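You operate a simulated robot arm through the tools that you are given. There is no shell and no other tool. Be economical: measure what you need, move in short steps, check, and stop when the job is done.

Carry out the task below with a simulated two-armed robot. There is one attempt and no reset: what you move stays moved.

Task
Fetch the bracket from the lower drawer and lock it in the vice.
Fine: shut the drawer; slide the jaw up to the bracket before locking the lever.

Only the result counts: the job must be done as asked and must still hold three seconds after the hand-in. Knocking over, shifting, dropping, spilling or breaking anything else fails it.

Robot
Two 7-joint arms with two-finger parallel grippers on one trunk, on a base that drives. Base frame: it is fixed to the floor where the robot stands at the start and does not move with it; the origin is under the middle of the robot, x ahead of it, y to its left, z up. Lengths are in m, angles in degrees, forces in N, time in s.
The left shoulder is at the start at [-0.079, 0.119, 0.857], the right one opposite. With the tool pointing down near the work surface each hand reaches from about 0.1 to 0.52 m from the robot's upright axis, wherever it stands, measured 20 degrees to its own side. Places, roughly: lower cabinet drawer [0.5, 0.1, 0.5]; vice jaw [0.6, -0.4, 0.9]; vice lever [0.7, -0.5, 0.9]. Payload 3.43 kg a hand.
The TCP of each hand is the grasp point between the finger pads, 0.03 m short of the fingertips. In the tool frame z runs along the fingers and y along their closing line. The gripper opens to 0.094 m. The fingers are 0.028 m wide and 0.01 m thick; the gripper's body (0.05 by 0.096 m) begins 0.055 m behind the TCP.
Orientation is that of the tool frame in the base frame, as [roll, pitch, yaw] about the fixed x, y, z axes, in that order (R = Rz(yaw) Ry(pitch) Rx(roll)). With the fingers straight down and closing along the base's y, the tool's x points along the base's -x, its y along +y and its z along -z.

Tools
- The arms move only by the tool step_arm. It takes "left_targets", "right_targets" or both (then of equal length, played together; a hand with none holds still); each is a list of rows, each a list of 7 numbers: the turn, a rotation vector about the tool's x, y, z in degrees, then the shift along the tool's x, y, z in m, then the gripper command, from -1 (shut) to 1 (fully open), values between in proportion. In form: [[rx, ry, rz, x, y, z, claw], ...]. A call has 1 to 8 rows; each row shifts and turns the commanded pose from where the row before left it, along the tool's axes as they then stand. A row lasts 0.2 s, in which the tool goes at most 0.05 m and 8.6 degrees; a call with a longer step from one row to the next is refused whole, and so is a gripper value outside its range. A pose out of reach is approached as far as the arm can. The call stops where the force on the tool passes 50 N (or 10 N more than at its start, if that is more) or the arm is blocked; 0.2 s more then pass. The fingers move at their own pace (about 0.153 m/s each) and stop on an object; they squeeze with about 44 N. The grip force told is the motor's: it shows also when the fingers shut on nothing. Time passes only in rows, and 0.2 s behind the last, so rows that do not move let the fingers close. It gives the time, the measured TCP pose, the force on the tool (base axes), the opening and the grip force at its end, in the units of the frame above (readings bear some noise), with the torque about the TCP (base axes, N m) and any sound that the robot's microphone picked up.
- Cameras (640 x 400 px; columns grow to the right, rows downward): "scene" is now at [0.0186, -0.0216, 1.5492]; the picture's right is [-0.33, -0.94, 0.00], its down [-0.83, 0.29, -0.48] and it looks along [0.45, -0.16, -0.88] (base axes); focal length 251 px, centre (320, 200). "left" rides on the left gripper at [0.076, -0.014, -0.102] in its tool frame; the picture's right is [0.18, 0.98, 0.00], its down [-0.75, 0.14, -0.64] and it looks along [-0.63, 0.12, 0.77] (tool axes); focal length 243 px, centre (320, 200). "right" rides on the right gripper at [0.076, 0.014, -0.102] in its tool frame; the picture's right is [-0.18, 0.98, 0.00], its down [-0.75, -0.14, -0.64] and it looks along [-0.63, -0.12, 0.77] (tool axes); focal length 243 px, centre (320, 200). There is no depth. A picture from a camera that has moved, and an enlarged one, comes with that camera's place and axes in the base frame and with its lens.
- snapshot(camera): a new picture of that camera. It takes no simulated time.
- move_column(by): slides the trunk up (or, below 0, down) by that many m; the arms and the scene camera ride with it, the base frame stays. It gives what a move gives, with no picture.
- roll_base(legs): drives the robot by 1 to 6 legs, each [ahead, left, turn to the left] in m, m and degrees, along the robot's own axes; the way and the turn of a leg run together, so that a leg with both is an arc; at most 1.5 m and 180 degrees a leg. The arms and the cameras ride along, it lands a little off, and it stops where it bumps. It gives what a move gives.
- head_to(pan, tilt): turns the head with the scene camera to pan (to the left, within 143 degrees either way) and tilt (down, from -29 to 69), counted from straight ahead of the robot. It gives what a move gives.
- close_up(camera, box): a new picture of the part [left, top, right, bottom] of that camera's present view, enlarged. It takes no simulated time.
- sign_off(): hands the job in; it is judged then, once.

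Go step by step. Nothing tells you exact positions but the pictures and the camera data: compare them with the known pose of the tool, close in by small moves and look again before you grip or let go. The budget is 120 turns and 88 pictures, counting those below and the enlarged ones. Unless the task says otherwise, let go and move clear before handing in, and close with one line.

The tools are called after "Request:" as name(argument=value, ...) on one line, values as JSON. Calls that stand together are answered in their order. step_arm: Moves the arms, as the interface text tells. Its arguments: {"type":"object","properties":{"left_targets":{"type":"array","items":{"type":"array","items":{"type":"number"}}},"right_targets":{"type":"array","items":{"type":"array","items":{"type":"number"}}}},"required":[]} The other tools are called the same way: move_column (by) slides the trunk up or down; roll_base (legs) drives the base; head_to (pan, tilt) turns the head that bears the scene camera; snapshot (camera) takes a picture; close_up (camera, box) takes an enlarged picture of a part of a camera's view; sign_off () hands the job in.

At the start:

```text
time: 0.0
left_ee_pos: [0.2958, -0.0248, 1.2066]
left_ee_rot: [-179.9, 0.0, -179.9]
left_force: [0.5, -0.3, -0.7]
left_torque: [0.0, 0.03, -0.01]
left_grip_width: 0.0942
left_finger_force: 0.0
right_ee_pos: [0.2485, -0.2644, 1.2561]
right_ee_rot: [179.9, 0.1, -179.9]
right_force: [-0.2, -0.8, -0.1]
right_torque: [0.01, 0.02, 0.0]
right_grip_width: 0.0938
right_finger_force: 0.1
trunk travel left (down, up): [-0.28, 0.055]
robot x, y, heading: [-0.0002, -0.0008, -0.1]
head pan, tilt: [-19.3, 61.5]
```

scene: 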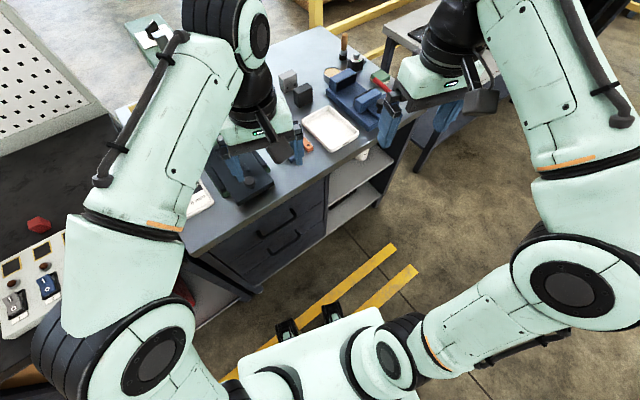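
right: 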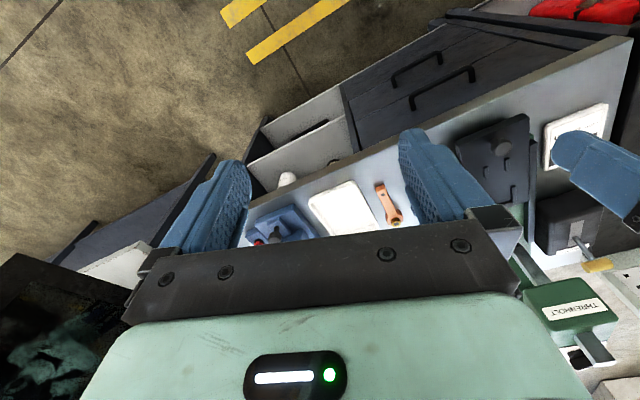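
left: 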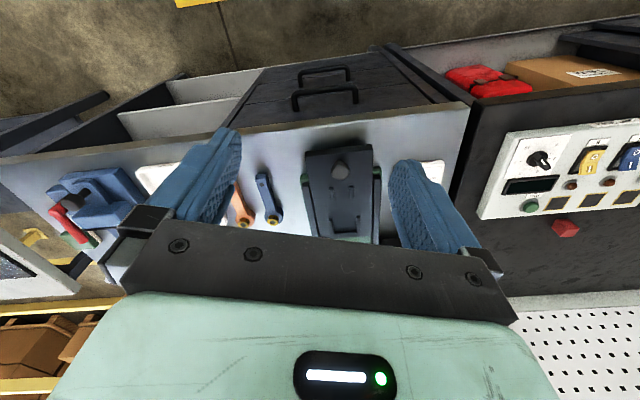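

I see a bench, turned relative to me, with two drawers in a cabinet and a blue vice with a red lever at the right end. First I look closer at the drawers and the vice.

Request:
close_up(camera="scene", box=[180, 150, 400, 300])

Request:
close_up(camera="scene", box=[270, 40, 430, 160])

Request:
close_up(camera="left", box=[20, 140, 180, 260])

```text
2.67 times, centred on (290, 225) of scene
camera zoom: at [0.0186, -0.0216, 1.5492], right [-0.33, -0.94, 0.0], down [-0.83, 0.29, -0.48], along [0.45, -0.16, -0.88], focal length 668 px, centre (400, 133)
```

zoom: 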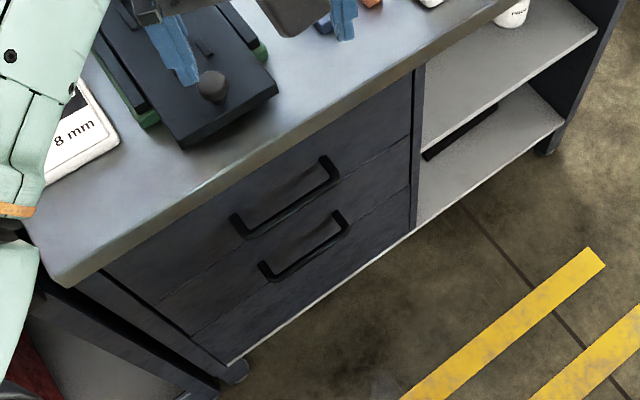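

```text
3.33 times, centred on (350, 100) of scene
camera zoom: at [0.0186, -0.0216, 1.5492], right [-0.33, -0.94, 0.0], down [-0.83, 0.29, -0.48], along [0.45, -0.16, -0.88], focal length 835 px, centre (220, 533)
```

zoom: 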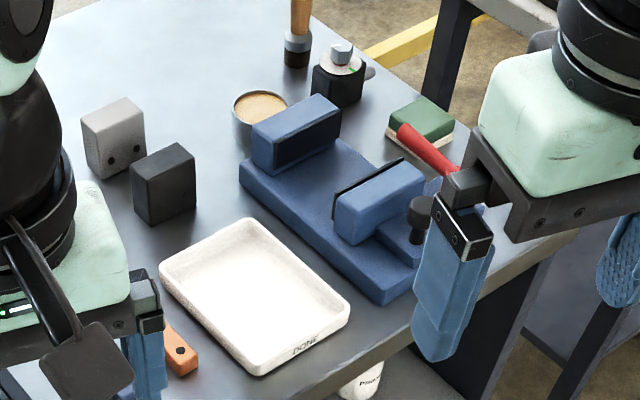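

```text
3.33 times, centred on (100, 200) of left
camera zoom: at [0.2207, -0.0392, 1.3102], right [-0.18, 0.98, 0.0], down [0.75, 0.14, 0.64], along [0.63, 0.12, -0.77], focal length 809 px, centre (1053, 200)
```

zoom: 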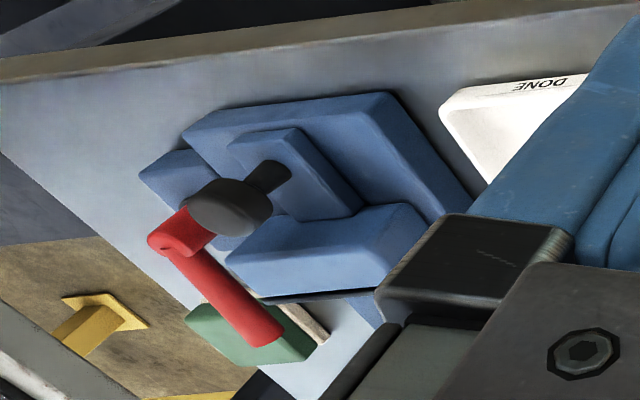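

The bench front is turned about 16° to the left of my heading. I turn the base to face it and back off a bit, then look at the drawers.

Request:
roll_base(legs=[[0, 0, 16.3], [-0.2, 0, 0]])

Request:
head_to(pan=-10, tilt=48)

Request:
snapshot(camera="scene")

```text
time: 2.5
left_ee_pos: [0.0985, 0.0042, 1.2078]
left_ee_rot: [-179.9, 0.0, -163.6]
left_force: [-0.2, -0.3, 0.4]
left_torque: [0.01, -0.05, -0.06]
left_grip_width: 0.0938
left_finger_force: 0.1
right_ee_pos: [0.1198, -0.2414, 1.2561]
right_ee_rot: [-180.0, 0.0, -163.7]
right_force: [0.6, -0.5, -0.2]
right_torque: [-0.02, 0.0, -0.01]
right_grip_width: 0.0941
right_finger_force: 0.1
trunk travel left (down, up): [-0.28, 0.055]
robot x, y, heading: [-0.1914, -0.0532, 16.1]
head pan, tilt: [-19.3, 61.5]
```

```text
time: 3.3
left_ee_pos: [0.0983, 0.0038, 1.2075]
left_ee_rot: [-180.0, 0.0, -163.7]
left_force: [0.5, 0.4, -0.1]
left_torque: [-0.01, -0.05, 0.02]
left_grip_width: 0.094
left_finger_force: 0.2
right_ee_pos: [0.1199, -0.2434, 1.2565]
right_ee_rot: [180.0, 0.0, -163.8]
right_force: [-0.3, 0.1, 0.8]
right_torque: [-0.02, -0.01, 0.01]
right_grip_width: 0.0938
right_finger_force: 0.0
trunk travel left (down, up): [-0.28, 0.055]
robot x, y, heading: [-0.1927, -0.0572, 16.3]
head pan, tilt: [-10.0, 48.0]
```

```text
81 pictures are left
camera scene: at [-0.1549, -0.06, 1.5661], right [0.11, -0.99, 0.0], down [-0.74, -0.08, -0.67], along [0.66, 0.07, -0.74], focal length 251 px, centre (320, 200)
```

scene: 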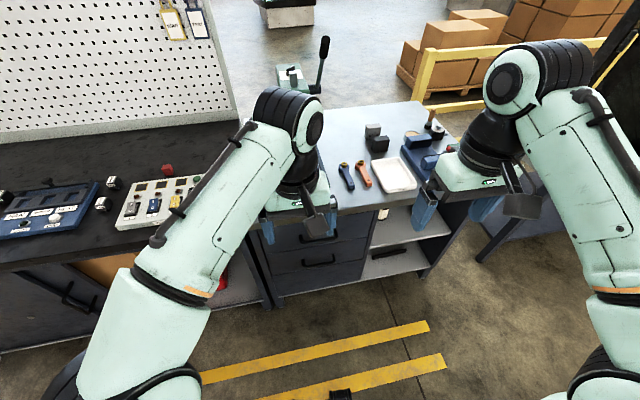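

I now triangulate the lower handle near [0.41, 0.01, 0.505]; a closer look confirms its shape.

Request:
close_up(camera="scene", box=[240, 200, 440, 325])

Request:
close_up(camera="scene", box=[330, 100, 490, 200])

```text
3.20 times, centred on (340, 262) of scene
camera zoom: at [-0.1549, -0.06, 1.5661], right [0.11, -0.99, 0.0], down [-0.74, -0.08, -0.67], along [0.66, 0.07, -0.74], focal length 802 px, centre (256, 0)
```

zoom: 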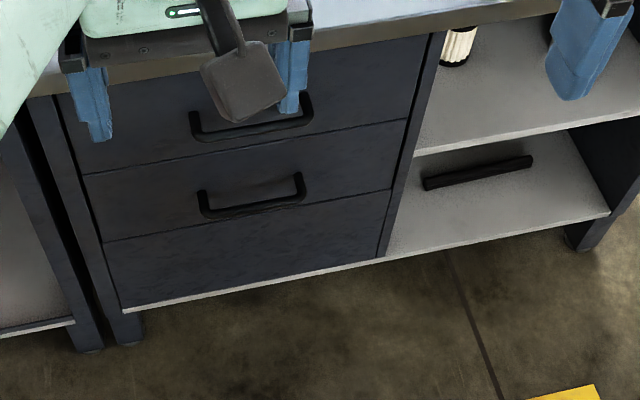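

```text
4.00 times, centred on (410, 150) of scene
camera zoom: at [-0.1549, -0.06, 1.5661], right [0.11, -0.99, 0.0], down [-0.74, -0.08, -0.67], along [0.66, 0.07, -0.74], focal length 1002 px, centre (-40, 400)
```

zoom: 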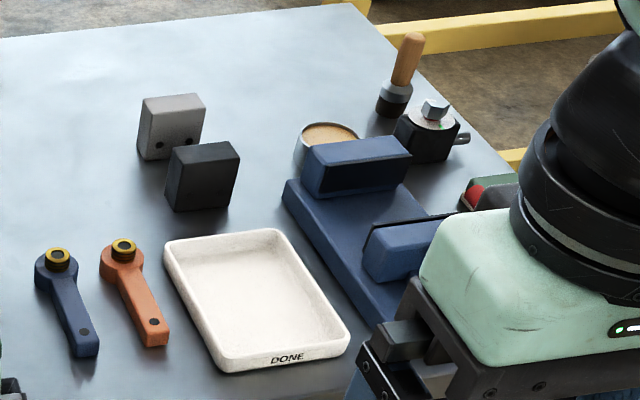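

The handles are confirmed; the right arm will pull the lower drawer while the left arm is kept for the bracket. I lower the trunk and swing the right tool to point forward and down, closing vertically.

Request:
move_column(by=-0.25)

Request:
step_arm(right_targets=[[0, 0, 0, -0.04, 0, 0, 0], [0, 0, 0, -0.04, 0, 0, 0], [0, 0, 0, -0.04, 0, 0, 0], [-3.6, -3.6, 6.22, 0, 0, 0, 0], [-3.6, -3.6, 6.22, 0, 0, 0, 0], [-3.6, -3.6, 6.22, 0, 0, 0, 0], [-3.6, -3.6, 6.22, 0, 0, 0, 0], [-3.6, -3.6, 6.22, 0, 0, 0, 0]])

Request:
step_arm(right_targets=[[-3.6, -3.6, 6.22, 0, 0, 0, 0], [-3.6, -3.6, 6.22, 0, 0, 0, 0], [-3.6, -3.6, 6.22, 0, 0, 0, 0], [-3.6, -3.6, 6.22, 0, 0, 0, 0], [-3.6, -3.6, 6.22, 0, 0, 0, 0], [-3.6, -3.6, 6.22, 0, 0, 0, 0], [-3.6, -3.6, 6.22, 0, 0, 0, 0], [-3.6, -3.6, 6.22, 0, 0, 0, 0]])

Request:
snapshot(camera="scene")

```text
time: 5.9
left_ee_pos: [0.0991, 0.0026, 0.9581]
left_ee_rot: [180.0, 0.0, -163.7]
left_force: [0.8, 0.6, -0.1]
left_torque: [0.0, 0.01, -0.04]
left_grip_width: 0.0939
left_finger_force: 0.1
right_ee_pos: [0.1201, -0.2406, 1.0058]
right_ee_rot: [-180.0, 0.1, -163.9]
right_force: [-0.5, 0.5, -0.5]
right_torque: [-0.02, 0.0, 0.0]
right_grip_width: 0.0941
right_finger_force: 0.0
trunk travel left (down, up): [-0.03, 0.305]
robot x, y, heading: [-0.1938, -0.0536, 16.3]
head pan, tilt: [-10.0, 48.0]
```

```text
time: 7.7
left_ee_pos: [0.0986, 0.0038, 0.9582]
left_ee_rot: [-179.9, 0.0, -163.7]
left_force: [0.5, -0.8, -0.1]
left_torque: [-0.02, 0.0, 0.03]
left_grip_width: 0.0943
left_finger_force: 0.0
right_ee_pos: [0.1892, -0.2136, 0.997]
right_ee_rot: [157.6, 12.0, 162.2]
right_force: [0.0, -0.5, -0.8]
right_torque: [-0.02, 0.0, -0.03]
right_grip_width: 0.0471
right_finger_force: 0.1
right hand out of reach, approached as far as the arm can: row 2, 3
trunk travel left (down, up): [-0.03, 0.305]
robot x, y, heading: [-0.195, -0.0586, 16.3]
head pan, tilt: [-10.0, 48.0]
```

```text
time: 9.5
left_ee_pos: [0.0995, 0.0027, 0.9582]
left_ee_rot: [-180.0, 0.0, -163.6]
left_force: [-0.7, 0.1, -0.3]
left_torque: [0.05, 0.01, 0.0]
left_grip_width: 0.0942
left_finger_force: 0.0
right_ee_pos: [0.189, -0.2132, 0.9979]
right_ee_rot: [119.9, -0.1, 106.2]
right_force: [0.6, 0.1, 0.4]
right_torque: [-0.03, 0.02, 0.0]
right_grip_width: 0.0472
right_finger_force: 0.1
trunk travel left (down, up): [-0.03, 0.305]
robot x, y, heading: [-0.1949, -0.0551, 16.3]
head pan, tilt: [-10.0, 48.0]
```

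```text
78 pictures are left
camera scene: at [-0.1123, -0.0474, 1.307], right [0.11, -0.99, 0.0], down [-0.74, -0.08, -0.67], along [0.67, 0.07, -0.74], focal length 251 px, centre (320, 200)
```

scene: 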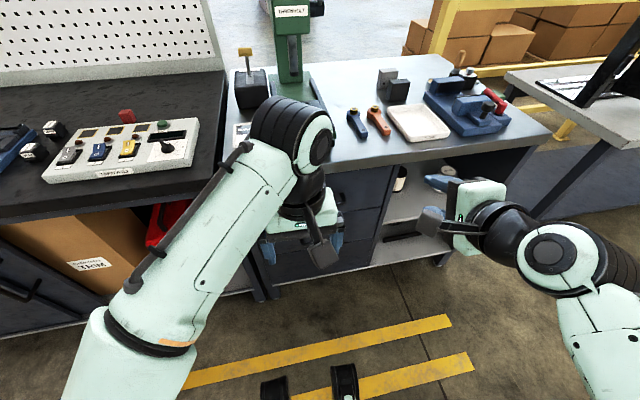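

The right tool now points forward and 30° down. I lower it to handle height in front of the drawer, well short of it.

Request:
step_arm(right_targets=[[0, 0, 0, 0.0136, -0.0394, 0.0227, 0], [0, 0, 0, 0.0136, -0.0394, 0.0227, 0], [0, 0, 0, 0.0136, -0.0394, 0.0227, 0], [0, 0, 0, 0.0136, -0.0394, 0.0227, 0], [0, 0, 0, 0.0136, -0.0394, 0.0227, 0], [0, 0, 0, 0.0136, -0.0394, 0.0227, 0], [0, 0, 0, 0.0136, -0.0394, 0.0227, 0], [0, 0, 0, 0.0136, -0.0394, 0.0227, 0]])

Request:
step_arm(right_targets=[[0, 0, 0, 0.0136, -0.0394, 0.0227, 0], [0, 0, 0, 0.0136, -0.0394, 0.0227, 0], [0, 0, 0, 0.0136, -0.0394, 0.0227, 0]])

Request:
snapshot(camera="scene")

Request:
snapshot(camera="right")

```text
time: 11.3
left_ee_pos: [0.099, 0.005, 0.957]
left_ee_rot: [179.9, 0.0, -163.8]
left_force: [0.9, 0.4, -0.1]
left_torque: [0.03, -0.01, 0.0]
left_grip_width: 0.094
left_finger_force: 0.3
right_ee_pos: [0.1929, -0.0975, 0.6447]
right_ee_rot: [120.0, -0.1, 106.3]
right_force: [0.6, 0.1, 0.7]
right_torque: [0.01, -0.01, 0.01]
right_grip_width: 0.0472
right_finger_force: 0.1
right hand out of reach, approached as far as the arm can: row 5, 6, 7
trunk travel left (down, up): [-0.03, 0.305]
robot x, y, heading: [-0.1922, -0.0543, 16.2]
head pan, tilt: [-10.0, 48.0]
```

```text
time: 12.1
left_ee_pos: [0.0998, 0.0039, 0.9584]
left_ee_rot: [-179.9, 0.0, -163.7]
left_force: [0.1, 1.2, 0.5]
left_torque: [-0.02, 0.01, 0.01]
left_grip_width: 0.0942
left_finger_force: 0.1
right_ee_pos: [0.1789, -0.0604, 0.5098]
right_ee_rot: [119.8, 0.1, 106.4]
right_force: [0.1, 0.1, 0.1]
right_torque: [-0.01, 0.03, -0.02]
right_grip_width: 0.0469
right_finger_force: 0.0
trunk travel left (down, up): [-0.03, 0.305]
robot x, y, heading: [-0.1935, -0.0549, 16.1]
head pan, tilt: [-10.0, 48.0]
```

```text
77 pictures are left
camera scene: at [-0.112, -0.0474, 1.3069], right [0.11, -0.99, 0.0], down [-0.74, -0.08, -0.67], along [0.67, 0.07, -0.74], focal length 251 px, centre (320, 200)
```

scene: 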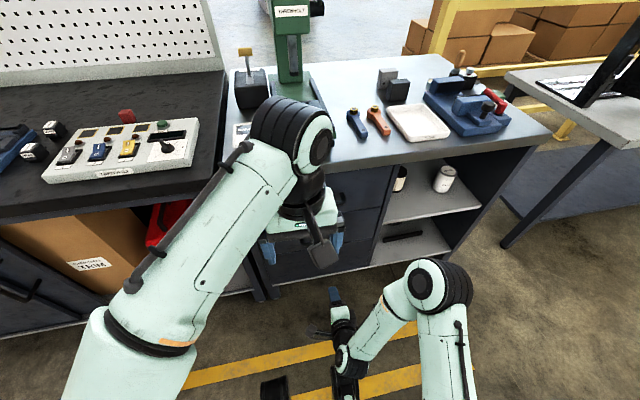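

```text
76 pictures are left
camera right: at [0.0779, -0.0095, 0.5724], right [0.52, -0.04, 0.85], down [-0.39, -0.9, 0.2], along [0.76, -0.44, -0.48], focal length 243 px, centre (320, 200)
```

right: 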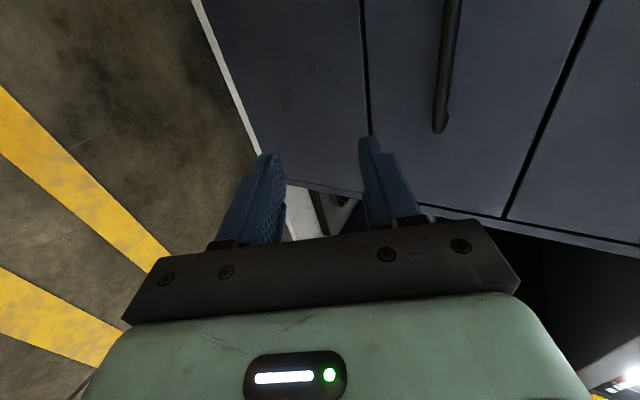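

The lower handle's bar sits at about [0.385, 0.005, 0.534], roughly in line with the right hand. I drive forward 0.1 m and raise the hand by 2 cm.

Request:
roll_base(legs=[[0.12, 0, 0]])

Request:
step_arm(right_targets=[[0, 0, 0, 0, 0.02, -0.01, 0], [0, 0, 0, 0, 0, 0, 0]])

Request:
snapshot(camera="right")

```text
time: 13.3
left_ee_pos: [0.2137, 0.0368, 0.9578]
left_ee_rot: [-179.9, 0.0, -163.7]
left_force: [1.0, 0.6, -0.5]
left_torque: [0.02, 0.02, 0.0]
left_grip_width: 0.0939
left_finger_force: 0.1
right_ee_pos: [0.2938, -0.0271, 0.5101]
right_ee_rot: [119.9, 0.0, 106.4]
right_force: [0.6, 0.8, -1.0]
right_torque: [0.0, -0.02, -0.02]
right_grip_width: 0.047
right_finger_force: 0.0
trunk travel left (down, up): [-0.03, 0.305]
robot x, y, heading: [-0.0763, -0.0215, 16.2]
head pan, tilt: [-10.0, 48.0]
```

```text
time: 13.9
left_ee_pos: [0.215, 0.0367, 0.9575]
left_ee_rot: [-180.0, 0.0, -163.8]
left_force: [0.0, -0.5, -0.1]
left_torque: [0.01, 0.01, -0.01]
left_grip_width: 0.094
left_finger_force: 0.2
right_ee_pos: [0.2971, -0.0253, 0.5322]
right_ee_rot: [120.0, 0.0, 106.2]
right_force: [-0.4, 0.3, 0.1]
right_torque: [0.02, 0.03, 0.01]
right_grip_width: 0.0468
right_finger_force: 0.0
trunk travel left (down, up): [-0.03, 0.305]
robot x, y, heading: [-0.0765, -0.0214, 16.0]
head pan, tilt: [-10.0, 48.0]
```

```text
75 pictures are left
camera right: at [0.1948, 0.0245, 0.5956], right [0.52, -0.04, 0.85], down [-0.39, -0.9, 0.2], along [0.76, -0.44, -0.48], focal length 243 px, centre (320, 200)
```

right: 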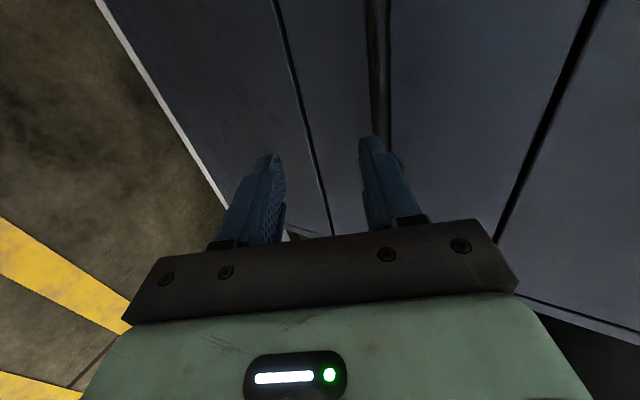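

The bar triangulates to 0.042 m along tool y and 0.061 m ahead along tool z. I line up, narrow the fingers, and advance with the force guard on.

Request:
step_arm(right_targets=[[0, 0, 0, 0, 0.042, 0, -0.3], [0, 0, 0, 0, 0, 0.0, -0.3], [0, 0, 0, 0, 0, 0.02, -0.3]])

Request:
snapshot(camera="right")

```text
time: 14.7
left_ee_pos: [0.2143, 0.0363, 0.9579]
left_ee_rot: [180.0, 0.0, -163.7]
left_force: [-0.1, 0.2, -0.6]
left_torque: [-0.03, 0.01, 0.02]
left_grip_width: 0.0938
left_finger_force: 0.1
right_ee_pos: [0.3305, -0.0155, 0.5589]
right_ee_rot: [119.8, 0.0, 106.4]
right_force: [1.2, 0.4, 0.6]
right_torque: [0.0, 0.02, -0.03]
right_grip_width: 0.033
right_finger_force: 0.1
trunk travel left (down, up): [-0.03, 0.305]
robot x, y, heading: [-0.0791, -0.0204, 16.3]
head pan, tilt: [-10.0, 48.0]
```

```text
74 pictures are left
camera right: at [0.2312, 0.035, 0.6216], right [0.52, -0.04, 0.85], down [-0.39, -0.9, 0.2], along [0.76, -0.44, -0.48], focal length 243 px, centre (320, 200)
```

right: 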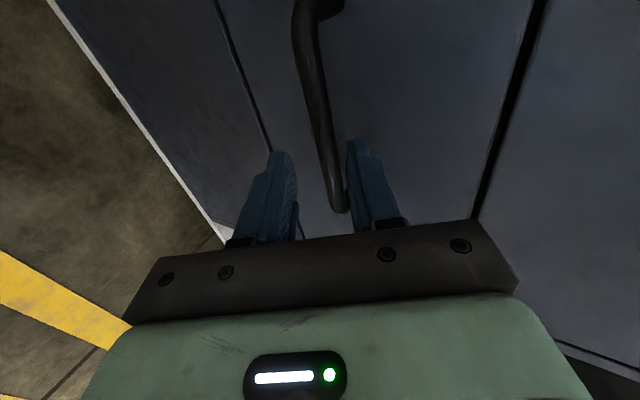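

The bar now lies between the fingers. I advance the rest and close on it.

Request:
step_arm(right_targets=[[0, 0, 0, 0, 0, 0.016, -0.3], [0, 0, 0, 0, 0, 0.014, -0.3], [0, 0, 0, 0, 0, 0, -0.3]])

Request:
snapshot(camera="right")

```text
time: 15.5
left_ee_pos: [0.2148, 0.0364, 0.9581]
left_ee_rot: [180.0, 0.0, -163.8]
left_force: [0.2, -1.0, -0.5]
left_torque: [-0.02, 0.01, 0.0]
left_grip_width: 0.094
left_finger_force: 0.0
right_ee_pos: [0.3575, -0.007, 0.5429]
right_ee_rot: [119.9, 0.0, 106.3]
right_force: [0.6, -0.2, 0.0]
right_torque: [0.01, 0.05, -0.01]
right_grip_width: 0.0327
right_finger_force: 0.0
trunk travel left (down, up): [-0.03, 0.305]
robot x, y, heading: [-0.0763, -0.0254, 16.4]
head pan, tilt: [-10.0, 48.0]
```

```text
73 pictures are left
camera right: at [0.2557, 0.0424, 0.6066], right [0.52, -0.04, 0.85], down [-0.39, -0.9, 0.2], along [0.76, -0.44, -0.48], focal length 243 px, centre (320, 200)
```

right: 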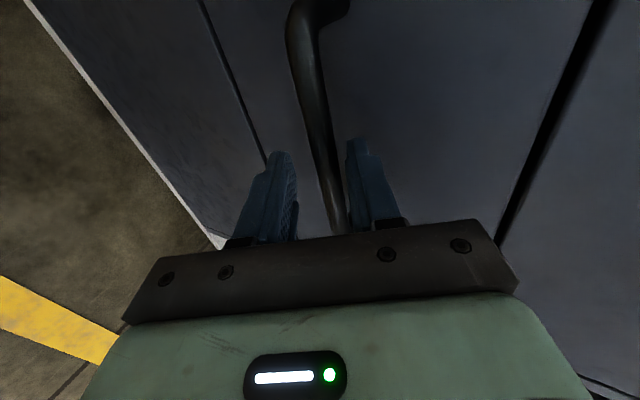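

The bar may still be near the fingertips, so I go in a little further and close.

Request:
step_arm(right_targets=[[0, 0, 0, 0, 0.002, 0.015, -0.3], [0, 0, 0, 0, 0, 0, -0.3], [0, 0, 0, 0, 0, 0, -1], [0, 0, 0, 0, 0, 0, -1], [0, 0, 0, 0, 0, 0, -1]])

```text
time: 16.7
left_ee_pos: [0.2127, 0.0362, 0.9576]
left_ee_rot: [180.0, 0.1, -163.7]
left_force: [0.2, 0.1, 0.5]
left_torque: [0.01, 0.01, 0.01]
left_grip_width: 0.0938
left_finger_force: 0.1
right_ee_pos: [0.3709, -0.005, 0.5401]
right_ee_rot: [119.5, 0.2, 106.3]
right_force: [0.1, -4.3, 21.3]
right_torque: [-0.41, -0.24, 0.99]
right_grip_width: 0.0141
right_finger_force: 45.8
trunk travel left (down, up): [-0.03, 0.305]
robot x, y, heading: [-0.0756, -0.0162, 16.3]
head pan, tilt: [-10.0, 48.0]
```

The handle is gripped (14 mm). I pull the drawer by driving backwards.

Request:
roll_base(legs=[[-0.12, 0, 0]])

Request:
snapshot(camera="scene")

```text
time: 18.0
left_ee_pos: [0.0991, 0.0028, 0.9584]
left_ee_rot: [-180.0, 0.2, -163.6]
left_force: [0.5, -0.3, 0.1]
left_torque: [-0.03, 0.0, -0.03]
left_grip_width: 0.094
left_finger_force: 0.0
right_ee_pos: [0.2564, -0.0409, 0.5398]
right_ee_rot: [119.3, 0.2, 105.8]
right_force: [6.1, -18.1, 28.0]
right_torque: [-0.32, -0.26, 0.87]
right_grip_width: 0.0142
right_finger_force: 44.8
trunk travel left (down, up): [-0.03, 0.305]
robot x, y, heading: [-0.1907, -0.0594, 16.3]
head pan, tilt: [-10.0, 48.0]
```

```text
72 pictures are left
camera scene: at [-0.1133, -0.0488, 1.3071], right [0.11, -0.99, 0.0], down [-0.74, -0.08, -0.67], along [0.67, 0.07, -0.74], focal length 251 px, centre (320, 200)
```

scene: 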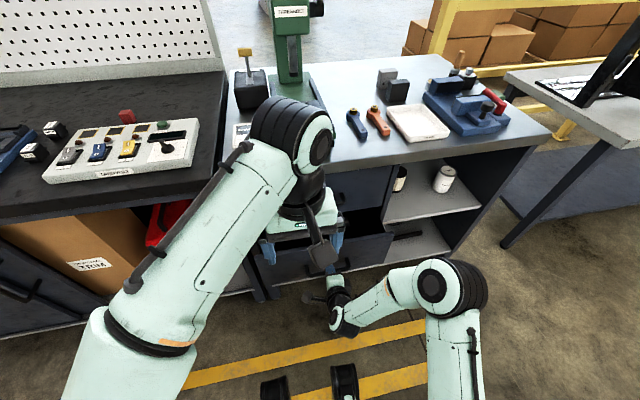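

The drawer is opening. I pull further.

Request:
roll_base(legs=[[-0.1, 0, 0]])

Request:
snapshot(camera="scene")

Request:
snapshot(camera="left")

```text
time: 19.1
left_ee_pos: [0.0032, -0.0259, 0.9586]
left_ee_rot: [-179.9, 0.1, -163.8]
left_force: [0.3, 0.4, 0.2]
left_torque: [-0.02, 0.01, -0.01]
left_grip_width: 0.0942
left_finger_force: 0.1
right_ee_pos: [0.163, -0.0706, 0.5408]
right_ee_rot: [119.3, 0.3, 105.5]
right_force: [4.5, -14.2, 10.7]
right_torque: [-0.91, -0.43, 0.76]
right_grip_width: 0.0142
right_finger_force: 45.1
trunk travel left (down, up): [-0.03, 0.305]
robot x, y, heading: [-0.2844, -0.0819, 16.1]
head pan, tilt: [-10.0, 48.0]
```

```text
71 pictures are left
camera scene: at [-0.2078, -0.0764, 1.307], right [0.11, -0.99, 0.0], down [-0.74, -0.08, -0.67], along [0.67, 0.07, -0.74], focal length 251 px, centre (320, 200)
```

scene: 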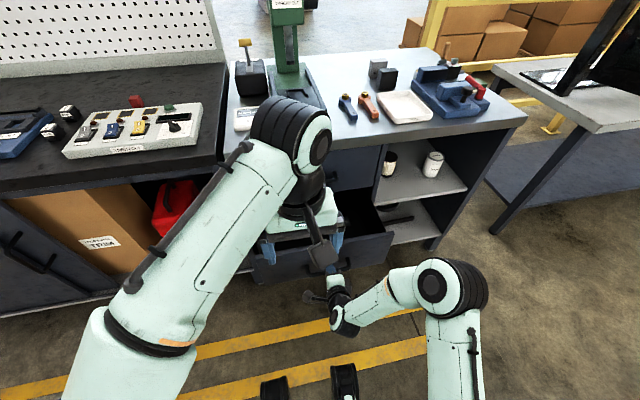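

```text
70 pictures are left
camera left: at [-0.065, -0.0611, 1.0602], right [-0.45, 0.89, 0.0], down [0.68, 0.35, 0.64], along [0.57, 0.29, -0.77], focal length 243 px, centre (320, 200)
```

left: 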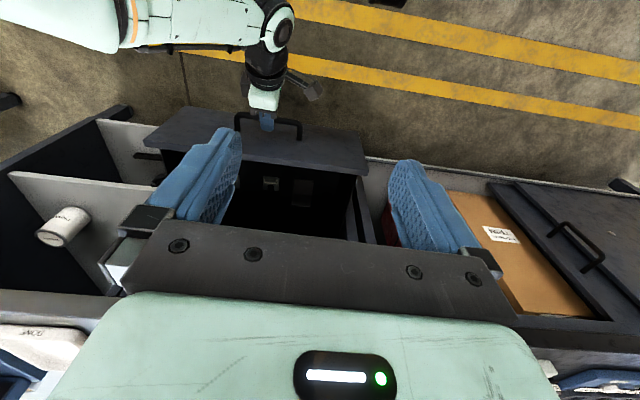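

The drawer is out about 0.22 m and I can see things inside near its front. I enlarge that part.

Request:
close_up(camera="left", box=[200, 120, 400, 245])

```text
3.20 times, centred on (300, 182) of left
camera zoom: at [-0.065, -0.0611, 1.0602], right [-0.45, 0.89, 0.0], down [0.68, 0.35, 0.64], along [0.57, 0.29, -0.77], focal length 776 px, centre (384, 256)
```

zoom: 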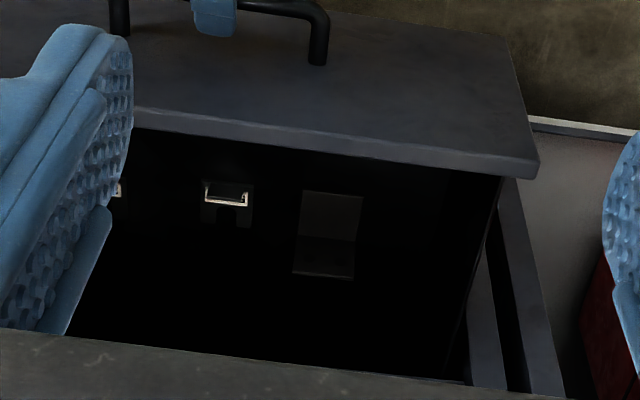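

The bracket is still under the bench edge, so I pull the drawer further, carefully.

Request:
roll_base(legs=[[-0.09, 0, 0]])

Request:
snapshot(camera="left")

```text
time: 20.2
left_ee_pos: [-0.0832, -0.0505, 0.9589]
left_ee_rot: [180.0, 0.0, -163.9]
left_force: [-0.5, -0.2, -0.1]
left_torque: [-0.01, -0.01, -0.05]
left_grip_width: 0.0942
left_finger_force: 0.1
right_ee_pos: [0.0778, -0.0978, 0.5413]
right_ee_rot: [119.2, 0.5, 105.1]
right_force: [5.3, -16.0, 6.8]
right_torque: [-1.03, -0.42, 0.7]
right_grip_width: 0.0141
right_finger_force: 45.0
trunk travel left (down, up): [-0.03, 0.305]
robot x, y, heading: [-0.3734, -0.1069, 16.4]
head pan, tilt: [-10.0, 48.0]
```

```text
68 pictures are left
camera left: at [-0.1512, -0.0864, 1.0601], right [-0.45, 0.89, 0.0], down [0.68, 0.34, 0.64], along [0.57, 0.29, -0.77], focal length 243 px, centre (320, 200)
```

left: 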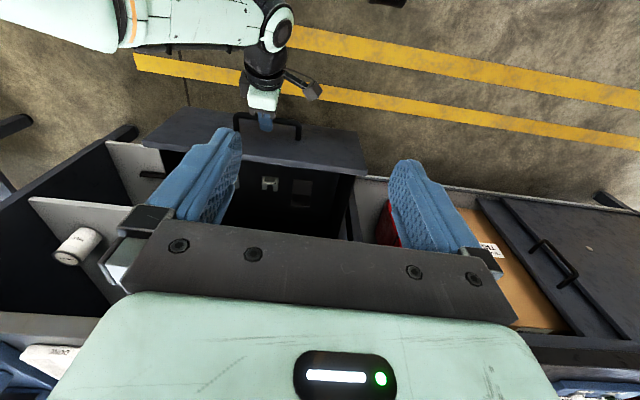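

The drawer is out 0.31 m, enough to reach in from above. I release the handle, back the right hand away and swing it aside.

Request:
step_arm(right_targets=[[0, 0, 0, 0, 0, 0, -0.3], [0, 0, 0, 0, 0, 0, -0.3], [0, 0, 0, 0, 0, -0.04, -0.3], [0, 0, 0, 0, 0, -0.04, -0.3], [0, 0, 0, -0.04, 0.02, -0.02, -0.3], [0, 0, 0, -0.045, 0, 0, -0.3], [0, 0, 0, -0.045, 0, 0, -0.3], [0, 0, 0, -0.045, 0, 0, -0.3]])

Request:
snapshot(camera="scene")

```text
time: 22.0
left_ee_pos: [-0.0823, -0.0493, 0.9573]
left_ee_rot: [-180.0, 0.0, -163.9]
left_force: [0.2, 1.1, -0.3]
left_torque: [-0.03, -0.01, 0.01]
left_grip_width: 0.0942
left_finger_force: 0.2
right_ee_pos: [0.0495, -0.2871, 0.6079]
right_ee_rot: [119.2, 0.5, 105.1]
right_force: [-0.7, 0.4, 0.2]
right_torque: [0.01, 0.01, 0.01]
right_grip_width: 0.0328
right_finger_force: 0.0
trunk travel left (down, up): [-0.03, 0.305]
robot x, y, heading: [-0.3755, -0.1108, 16.1]
head pan, tilt: [-10.0, 48.0]
```

```text
67 pictures are left
camera scene: at [-0.2937, -0.1008, 1.307], right [0.11, -0.99, 0.0], down [-0.74, -0.08, -0.67], along [0.67, 0.07, -0.74], focal length 251 px, centre (320, 200)
```

scene: 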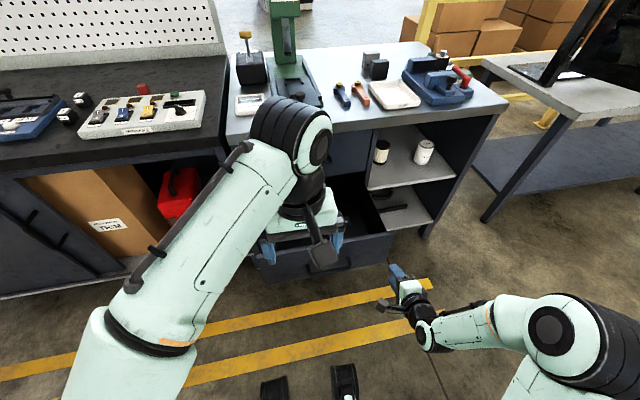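

Before driving under the open drawer I look down at my own base front, and raise the right hand meanwhile.

Request:
step_arm(right_targets=[[0, 0, 0, 0, 0.0433, -0.025, -0.3], [0, 0, 0, 0, 0.0433, -0.025, -0.3], [0, 0, 0, 0, 0.0433, -0.025, -0.3], [0, 0, 0, 0, 0.0433, -0.025, -0.3]])

Request:
head_to(pan=0, tilt=69)

Request:
snapshot(camera="scene")

```text
time: 23.0
left_ee_pos: [-0.0825, -0.0501, 0.9576]
left_ee_rot: [-180.0, 0.0, -163.8]
left_force: [0.0, -0.8, 0.6]
left_torque: [0.01, 0.0, 0.0]
left_grip_width: 0.094
left_finger_force: 0.1
right_ee_pos: [0.0451, -0.2865, 0.8085]
right_ee_rot: [119.2, 0.4, 105.2]
right_force: [0.3, 1.0, 0.5]
right_torque: [0.05, 0.0, 0.01]
right_grip_width: 0.0329
right_finger_force: 0.1
trunk travel left (down, up): [-0.03, 0.305]
robot x, y, heading: [-0.376, -0.1062, 15.5]
head pan, tilt: [-10.0, 48.0]
```

```text
time: 23.9
left_ee_pos: [-0.0816, -0.0508, 0.9566]
left_ee_rot: [-180.0, 0.0, -163.9]
left_force: [-0.5, 0.4, 0.0]
left_torque: [-0.02, 0.01, 0.03]
left_grip_width: 0.094
left_finger_force: 0.0
right_ee_pos: [0.0464, -0.2867, 0.8077]
right_ee_rot: [119.2, 0.6, 105.1]
right_force: [0.4, -0.7, -0.2]
right_torque: [0.03, 0.04, 0.03]
right_grip_width: 0.0328
right_finger_force: 0.0
trunk travel left (down, up): [-0.03, 0.305]
robot x, y, heading: [-0.3762, -0.1096, 15.9]
head pan, tilt: [0.0, 68.8]
```

```text
66 pictures are left
camera scene: at [-0.3182, -0.0935, 1.2823], right [0.28, -0.96, 0.0], down [-0.9, -0.26, -0.36], along [0.35, 0.1, -0.93], focal length 251 px, centre (320, 200)
```

scene: 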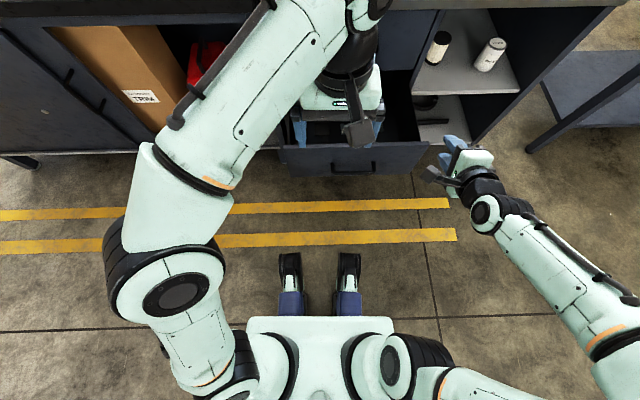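

The base front is only low feet, so driving in is safe. I move 0.2 m ahead and 0.2 m right to put the bracket in the left hand's reach.

Request:
roll_base(legs=[[0.0, -0.2, 0], [0.16, 0, 0.4]])

Request:
snapshot(camera="left")

Request:
snapshot(camera="scene")

```text
time: 27.3
left_ee_pos: [0.1253, -0.195, 0.9571]
left_ee_rot: [179.9, 0.0, -163.5]
left_force: [-0.4, 0.8, 0.8]
left_torque: [0.01, 0.0, 0.03]
left_grip_width: 0.0941
left_finger_force: 0.1
right_ee_pos: [0.2544, -0.431, 0.8075]
right_ee_rot: [119.2, 0.5, 105.5]
right_force: [0.1, -0.7, 0.6]
right_torque: [0.01, 0.01, 0.02]
right_grip_width: 0.033
right_finger_force: 0.0
trunk travel left (down, up): [-0.03, 0.305]
robot x, y, heading: [-0.1685, -0.2535, 16.2]
head pan, tilt: [0.0, 68.8]
```

```text
65 pictures are left
camera left: at [0.0574, -0.2322, 1.06], right [-0.45, 0.89, 0.0], down [0.68, 0.35, 0.64], along [0.57, 0.29, -0.77], focal length 243 px, centre (320, 200)
```

left: 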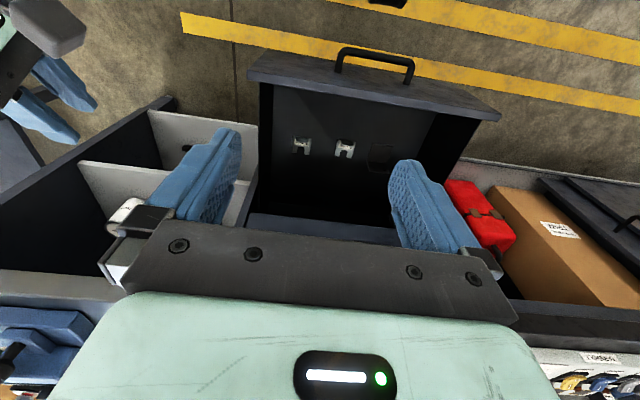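

```text
64 pictures are left
camera scene: at [-0.1098, -0.2408, 1.2823], right [0.28, -0.96, 0.0], down [-0.89, -0.26, -0.36], along [0.35, 0.1, -0.93], focal length 251 px, centre (320, 200)
```

scene: 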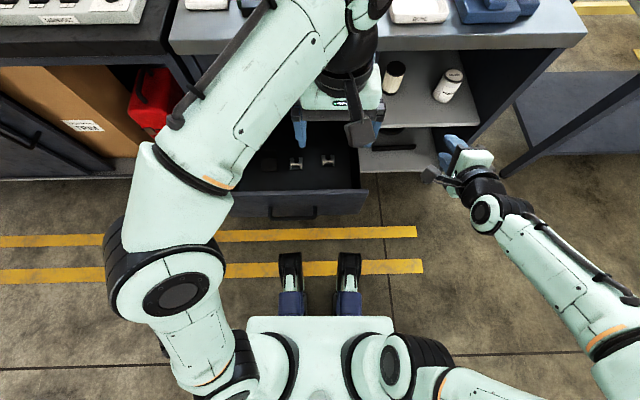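

Two small items and a flat patch lie in the drawer. I enlarge both views to tell which one is the bracket.

Request:
close_up(camera="left", box=[265, 110, 425, 210])

Request:
close_up(camera="scene", box=[260, 130, 372, 200])

```text
4.00 times, centred on (345, 160) of left
camera zoom: at [0.0574, -0.2322, 1.06], right [-0.45, 0.89, 0.0], down [0.68, 0.35, 0.64], along [0.57, 0.29, -0.77], focal length 970 px, centre (220, 360)
```

zoom: 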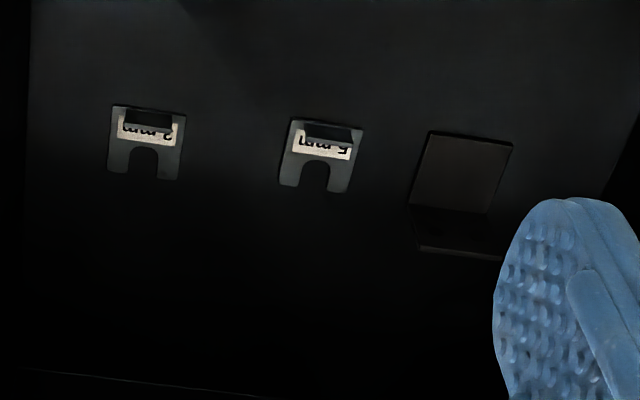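

```text
5.71 times, centred on (316, 165) of scene
camera zoom: at [-0.1098, -0.2408, 1.2823], right [0.28, -0.96, 0.0], down [-0.89, -0.26, -0.36], along [0.35, 0.1, -0.93], focal length 1432 px, centre (343, 400)
```

zoom: 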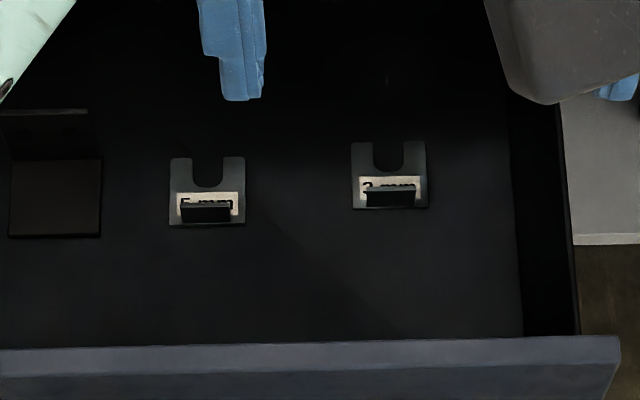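

The two slotted pieces are shims (5 mm, 2 mm); the dark L-shaped piece at about [0.30, 0.075, 0.465–0.52] is the bracket. I drive 0.1 m closer and bring the left hand above it.

Request:
roll_base(legs=[[0.1, 0, 0]])

Request:
step_arm(left_targets=[[0, 0, 0, 0, 0.045, 0, 1], [0, 0, 0, 0, 0.045, 0, 1], [0, 0, 0, 0, 0.045, 0, 1], [0, 0, 0, -0.025, 0.04, 0, 1], [0, 0, 0, -0.04, 0.02, 0, 1], [0, 0, 0, -0.03, 0.01, 0.02, 1]])

Request:
snapshot(camera="left")

Request:
snapshot(camera="scene")

```text
time: 28.4
left_ee_pos: [0.2213, -0.1679, 0.9574]
left_ee_rot: [-179.9, 0.0, -163.7]
left_force: [0.7, 0.4, -0.5]
left_torque: [-0.02, 0.01, -0.01]
left_grip_width: 0.0939
left_finger_force: 0.1
right_ee_pos: [0.3505, -0.4047, 0.8077]
right_ee_rot: [119.2, 0.5, 105.3]
right_force: [0.4, 0.4, -1.6]
right_torque: [0.02, -0.03, 0.0]
right_grip_width: 0.0329
right_finger_force: 0.1
trunk travel left (down, up): [-0.03, 0.305]
robot x, y, heading: [-0.071, -0.2277, 16.0]
head pan, tilt: [0.0, 68.8]
```

```text
time: 29.8
left_ee_pos: [0.2534, 0.0548, 0.9369]
left_ee_rot: [-179.9, 0.0, -163.7]
left_force: [-0.6, 0.0, -0.8]
left_torque: [-0.02, 0.01, 0.01]
left_grip_width: 0.0941
left_finger_force: 0.0
right_ee_pos: [0.3496, -0.4045, 0.8091]
right_ee_rot: [119.2, 0.4, 105.3]
right_force: [0.0, -0.2, 0.2]
right_torque: [0.03, -0.02, -0.02]
right_grip_width: 0.0332
right_finger_force: 0.0
trunk travel left (down, up): [-0.03, 0.305]
robot x, y, heading: [-0.0703, -0.2313, 16.5]
head pan, tilt: [0.0, 68.8]
```

```text
61 pictures are left
camera left: at [0.1852, 0.0191, 1.0401], right [-0.45, 0.89, 0.0], down [0.68, 0.35, 0.64], along [0.57, 0.29, -0.77], focal length 243 px, centre (320, 200)
```

left: 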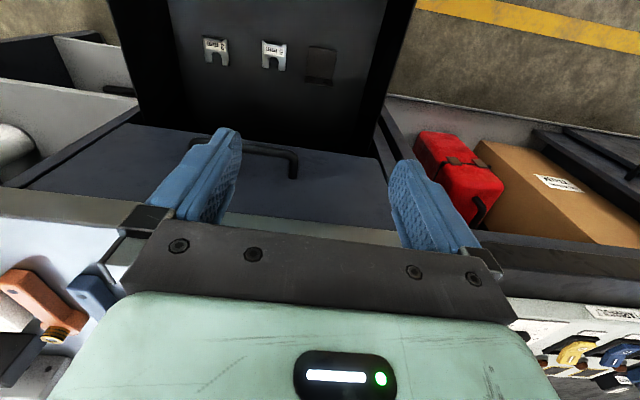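

```text
60 pictures are left
camera scene: at [-0.0148, -0.2129, 1.2823], right [0.28, -0.96, 0.0], down [-0.89, -0.26, -0.36], along [0.35, 0.1, -0.93], focal length 251 px, centre (320, 200)
```

scene: 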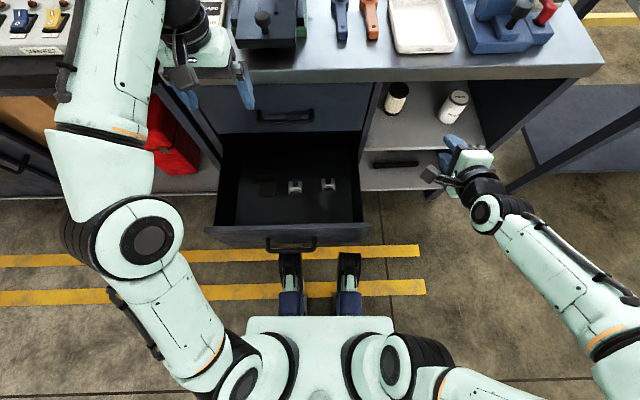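

Now the bracket and the upper handle are in clear view; I enlarge both for a precise position.

Request:
close_up(camera="left", box=[240, 20, 400, 120])

Request:
close_up(camera="scene", box=[200, 60, 392, 260])

```text
4.00 times, centred on (320, 70) of left
camera zoom: at [0.1852, 0.0191, 1.0401], right [-0.45, 0.89, 0.0], down [0.68, 0.35, 0.64], along [0.57, 0.29, -0.77], focal length 970 px, centre (320, 720)
```

zoom: 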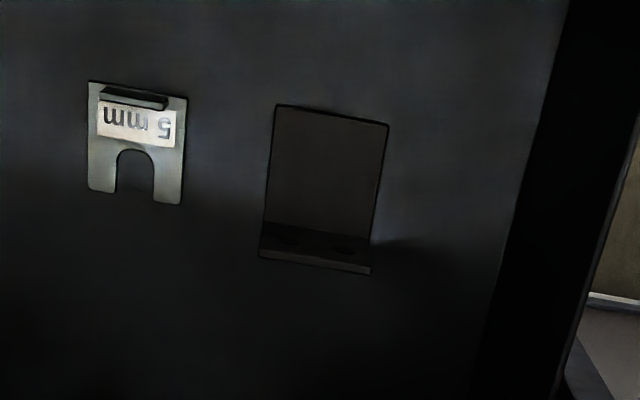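

```text
2.00 times, centred on (296, 160) of scene
camera zoom: at [-0.0148, -0.2129, 1.2823], right [0.28, -0.96, 0.0], down [-0.89, -0.26, -0.36], along [0.35, 0.1, -0.93], focal length 501 px, centre (368, 280)
```

zoom: 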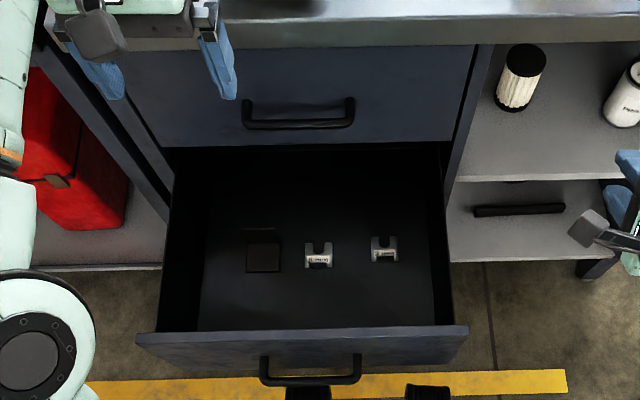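

The bracket's bend is at n≈0.316 in bench depth, l≈-0.010, base plate reaching back to 0.261, and it is about 55 mm wide. I tilt the left tool back 12° to clear the upper handle, narrow to 75 mm and descend.

Request:
step_arm(left_targets=[[0, -6, 0, 0, 0, 0, 0.6], [0, -6, 0, 0, 0, 0, 0.6], [0, 0, 0, 0.0039, 0.001, 0.0422, 0.6], [0, 0, 0, 0.0039, 0.001, 0.0422, 0.6], [0, 0, 0, 0.0039, 0.001, 0.0422, 0.6], [0, 0, 0, 0.0039, 0.001, 0.0422, 0.6], [0, 0, 0, 0.0039, 0.001, 0.0422, 0.6], [0, 0, 0, 0.0039, 0.001, 0.0422, 0.6]])

Request:
snapshot(camera="left")

Request:
snapshot(camera="scene")

```text
time: 31.6
left_ee_pos: [0.2812, 0.0679, 0.6849]
left_ee_rot: [-180.0, 12.1, -163.5]
left_force: [-0.9, -0.4, 1.2]
left_torque: [0.01, -0.01, 0.01]
left_grip_width: 0.0751
left_finger_force: 0.0
right_ee_pos: [0.3498, -0.4037, 0.8089]
right_ee_rot: [119.2, 0.4, 105.4]
right_force: [-0.5, -0.6, -0.5]
right_torque: [-0.02, -0.01, -0.02]
right_grip_width: 0.0327
right_finger_force: 0.1
trunk travel left (down, up): [-0.03, 0.305]
robot x, y, heading: [-0.071, -0.2299, 16.4]
head pan, tilt: [0.0, 68.8]
```

```text
57 pictures are left
camera left: at [0.1939, 0.0273, 0.769], right [-0.45, 0.89, -0.04], down [0.54, 0.31, 0.79], along [0.71, 0.33, -0.62], focal length 243 px, centre (320, 200)
```

left: 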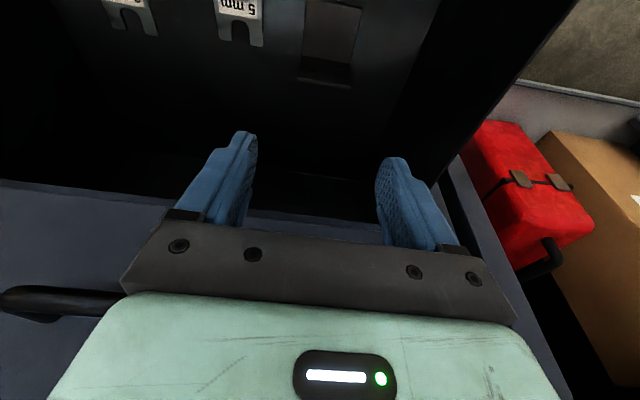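

```text
56 pictures are left
camera scene: at [-0.0149, -0.213, 1.2823], right [0.28, -0.96, 0.0], down [-0.89, -0.26, -0.36], along [0.35, 0.1, -0.93], focal length 251 px, centre (320, 200)
```

scene: 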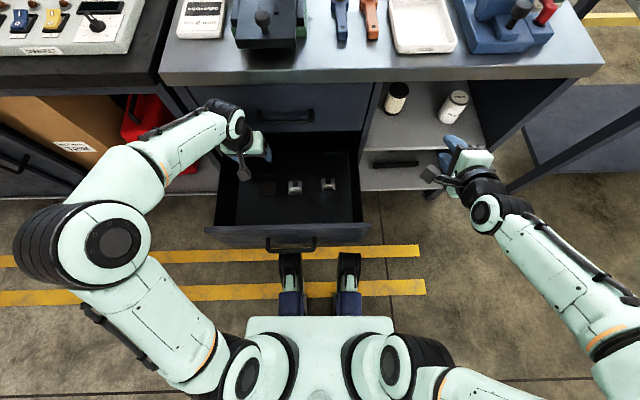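

The close view agrees with the estimate. I descend to about 2 cm above the grasp height and check.

Request:
step_arm(left_targets=[[0, 0, 0, 0.006, 0.00125, 0.04, 0.6], [0, 0, 0, 0.006, 0.00125, 0.04, 0.6], [0, 0, 0, 0.006, 0.00125, 0.04, 0.6], [0, 0, 0, 0.006, 0.00125, 0.04, 0.6], [0, 0, 0, 0, 0, 0, 0.6]])

Request:
snapshot(camera="left")

Request:
close_up(camera="scene", box=[190, 100, 350, 200])

```text
time: 32.8
left_ee_pos: [0.2888, 0.075, 0.5222]
left_ee_rot: [-179.9, 12.1, -163.7]
left_force: [0.5, 0.2, -0.2]
left_torque: [0.01, 0.02, -0.01]
left_grip_width: 0.0751
left_finger_force: 0.1
right_ee_pos: [0.3502, -0.4049, 0.808]
right_ee_rot: [119.2, 0.5, 105.3]
right_force: [0.3, -0.9, -0.4]
right_torque: [0.01, 0.02, -0.01]
right_grip_width: 0.0329
right_finger_force: 0.0
trunk travel left (down, up): [-0.03, 0.305]
robot x, y, heading: [-0.0653, -0.227, 16.4]
head pan, tilt: [0.0, 68.8]
```

```text
55 pictures are left
camera left: at [0.2022, 0.0347, 0.607], right [-0.45, 0.89, -0.04], down [0.54, 0.31, 0.79], along [0.71, 0.33, -0.62], focal length 243 px, centre (320, 200)
```

left: 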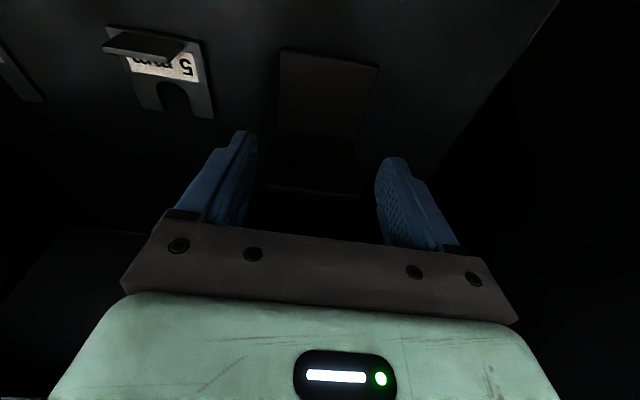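

```text
4.00 times, centred on (270, 150) of scene
camera zoom: at [-0.0152, -0.2131, 1.2823], right [0.28, -0.96, 0.0], down [-0.89, -0.26, -0.36], along [0.35, 0.1, -0.93], focal length 1002 px, centre (520, 400)
```

zoom: 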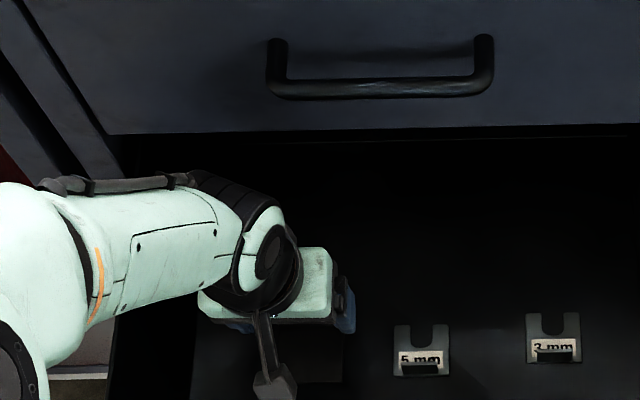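

The bracket is centred between the fingers. I go down the last 2 cm and close.

Request:
step_arm(left_targets=[[0, 0, 0, 0.002, 0, 0.012, 0.6], [0, 0, 0, 0.001, 0, 0.009, 0.6], [0, 0, 0, 0, 0, 0, 0.6], [0, 0, 0, 0, 0, 0, -1], [0, 0, 0, 0, 0, 0, -1], [0, 0, 0, 0, 0, 0, -1]])

Request:
snapshot(camera="left")

```text
time: 34.2
left_ee_pos: [0.2903, 0.0761, 0.5026]
left_ee_rot: [-179.9, 12.0, -163.7]
left_force: [-0.4, 0.0, 0.3]
left_torque: [0.04, -0.04, -0.01]
left_grip_width: 0.0587
left_finger_force: 43.5
right_ee_pos: [0.3493, -0.4043, 0.8082]
right_ee_rot: [119.2, 0.5, 105.2]
right_force: [0.1, 0.2, 0.1]
right_torque: [0.02, 0.01, -0.01]
right_grip_width: 0.0331
right_finger_force: 0.1
trunk travel left (down, up): [-0.03, 0.305]
robot x, y, heading: [-0.0722, -0.2325, 16.3]
head pan, tilt: [0.0, 68.8]
```

```text
53 pictures are left
camera left: at [0.2034, 0.0352, 0.5866], right [-0.45, 0.89, -0.04], down [0.54, 0.31, 0.78], along [0.71, 0.33, -0.62], focal length 243 px, centre (320, 200)
```

left: 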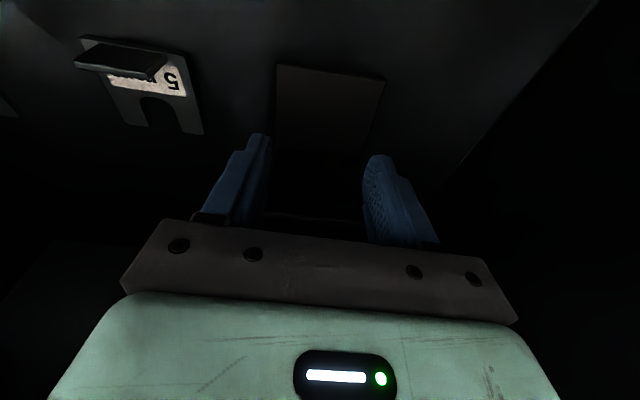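

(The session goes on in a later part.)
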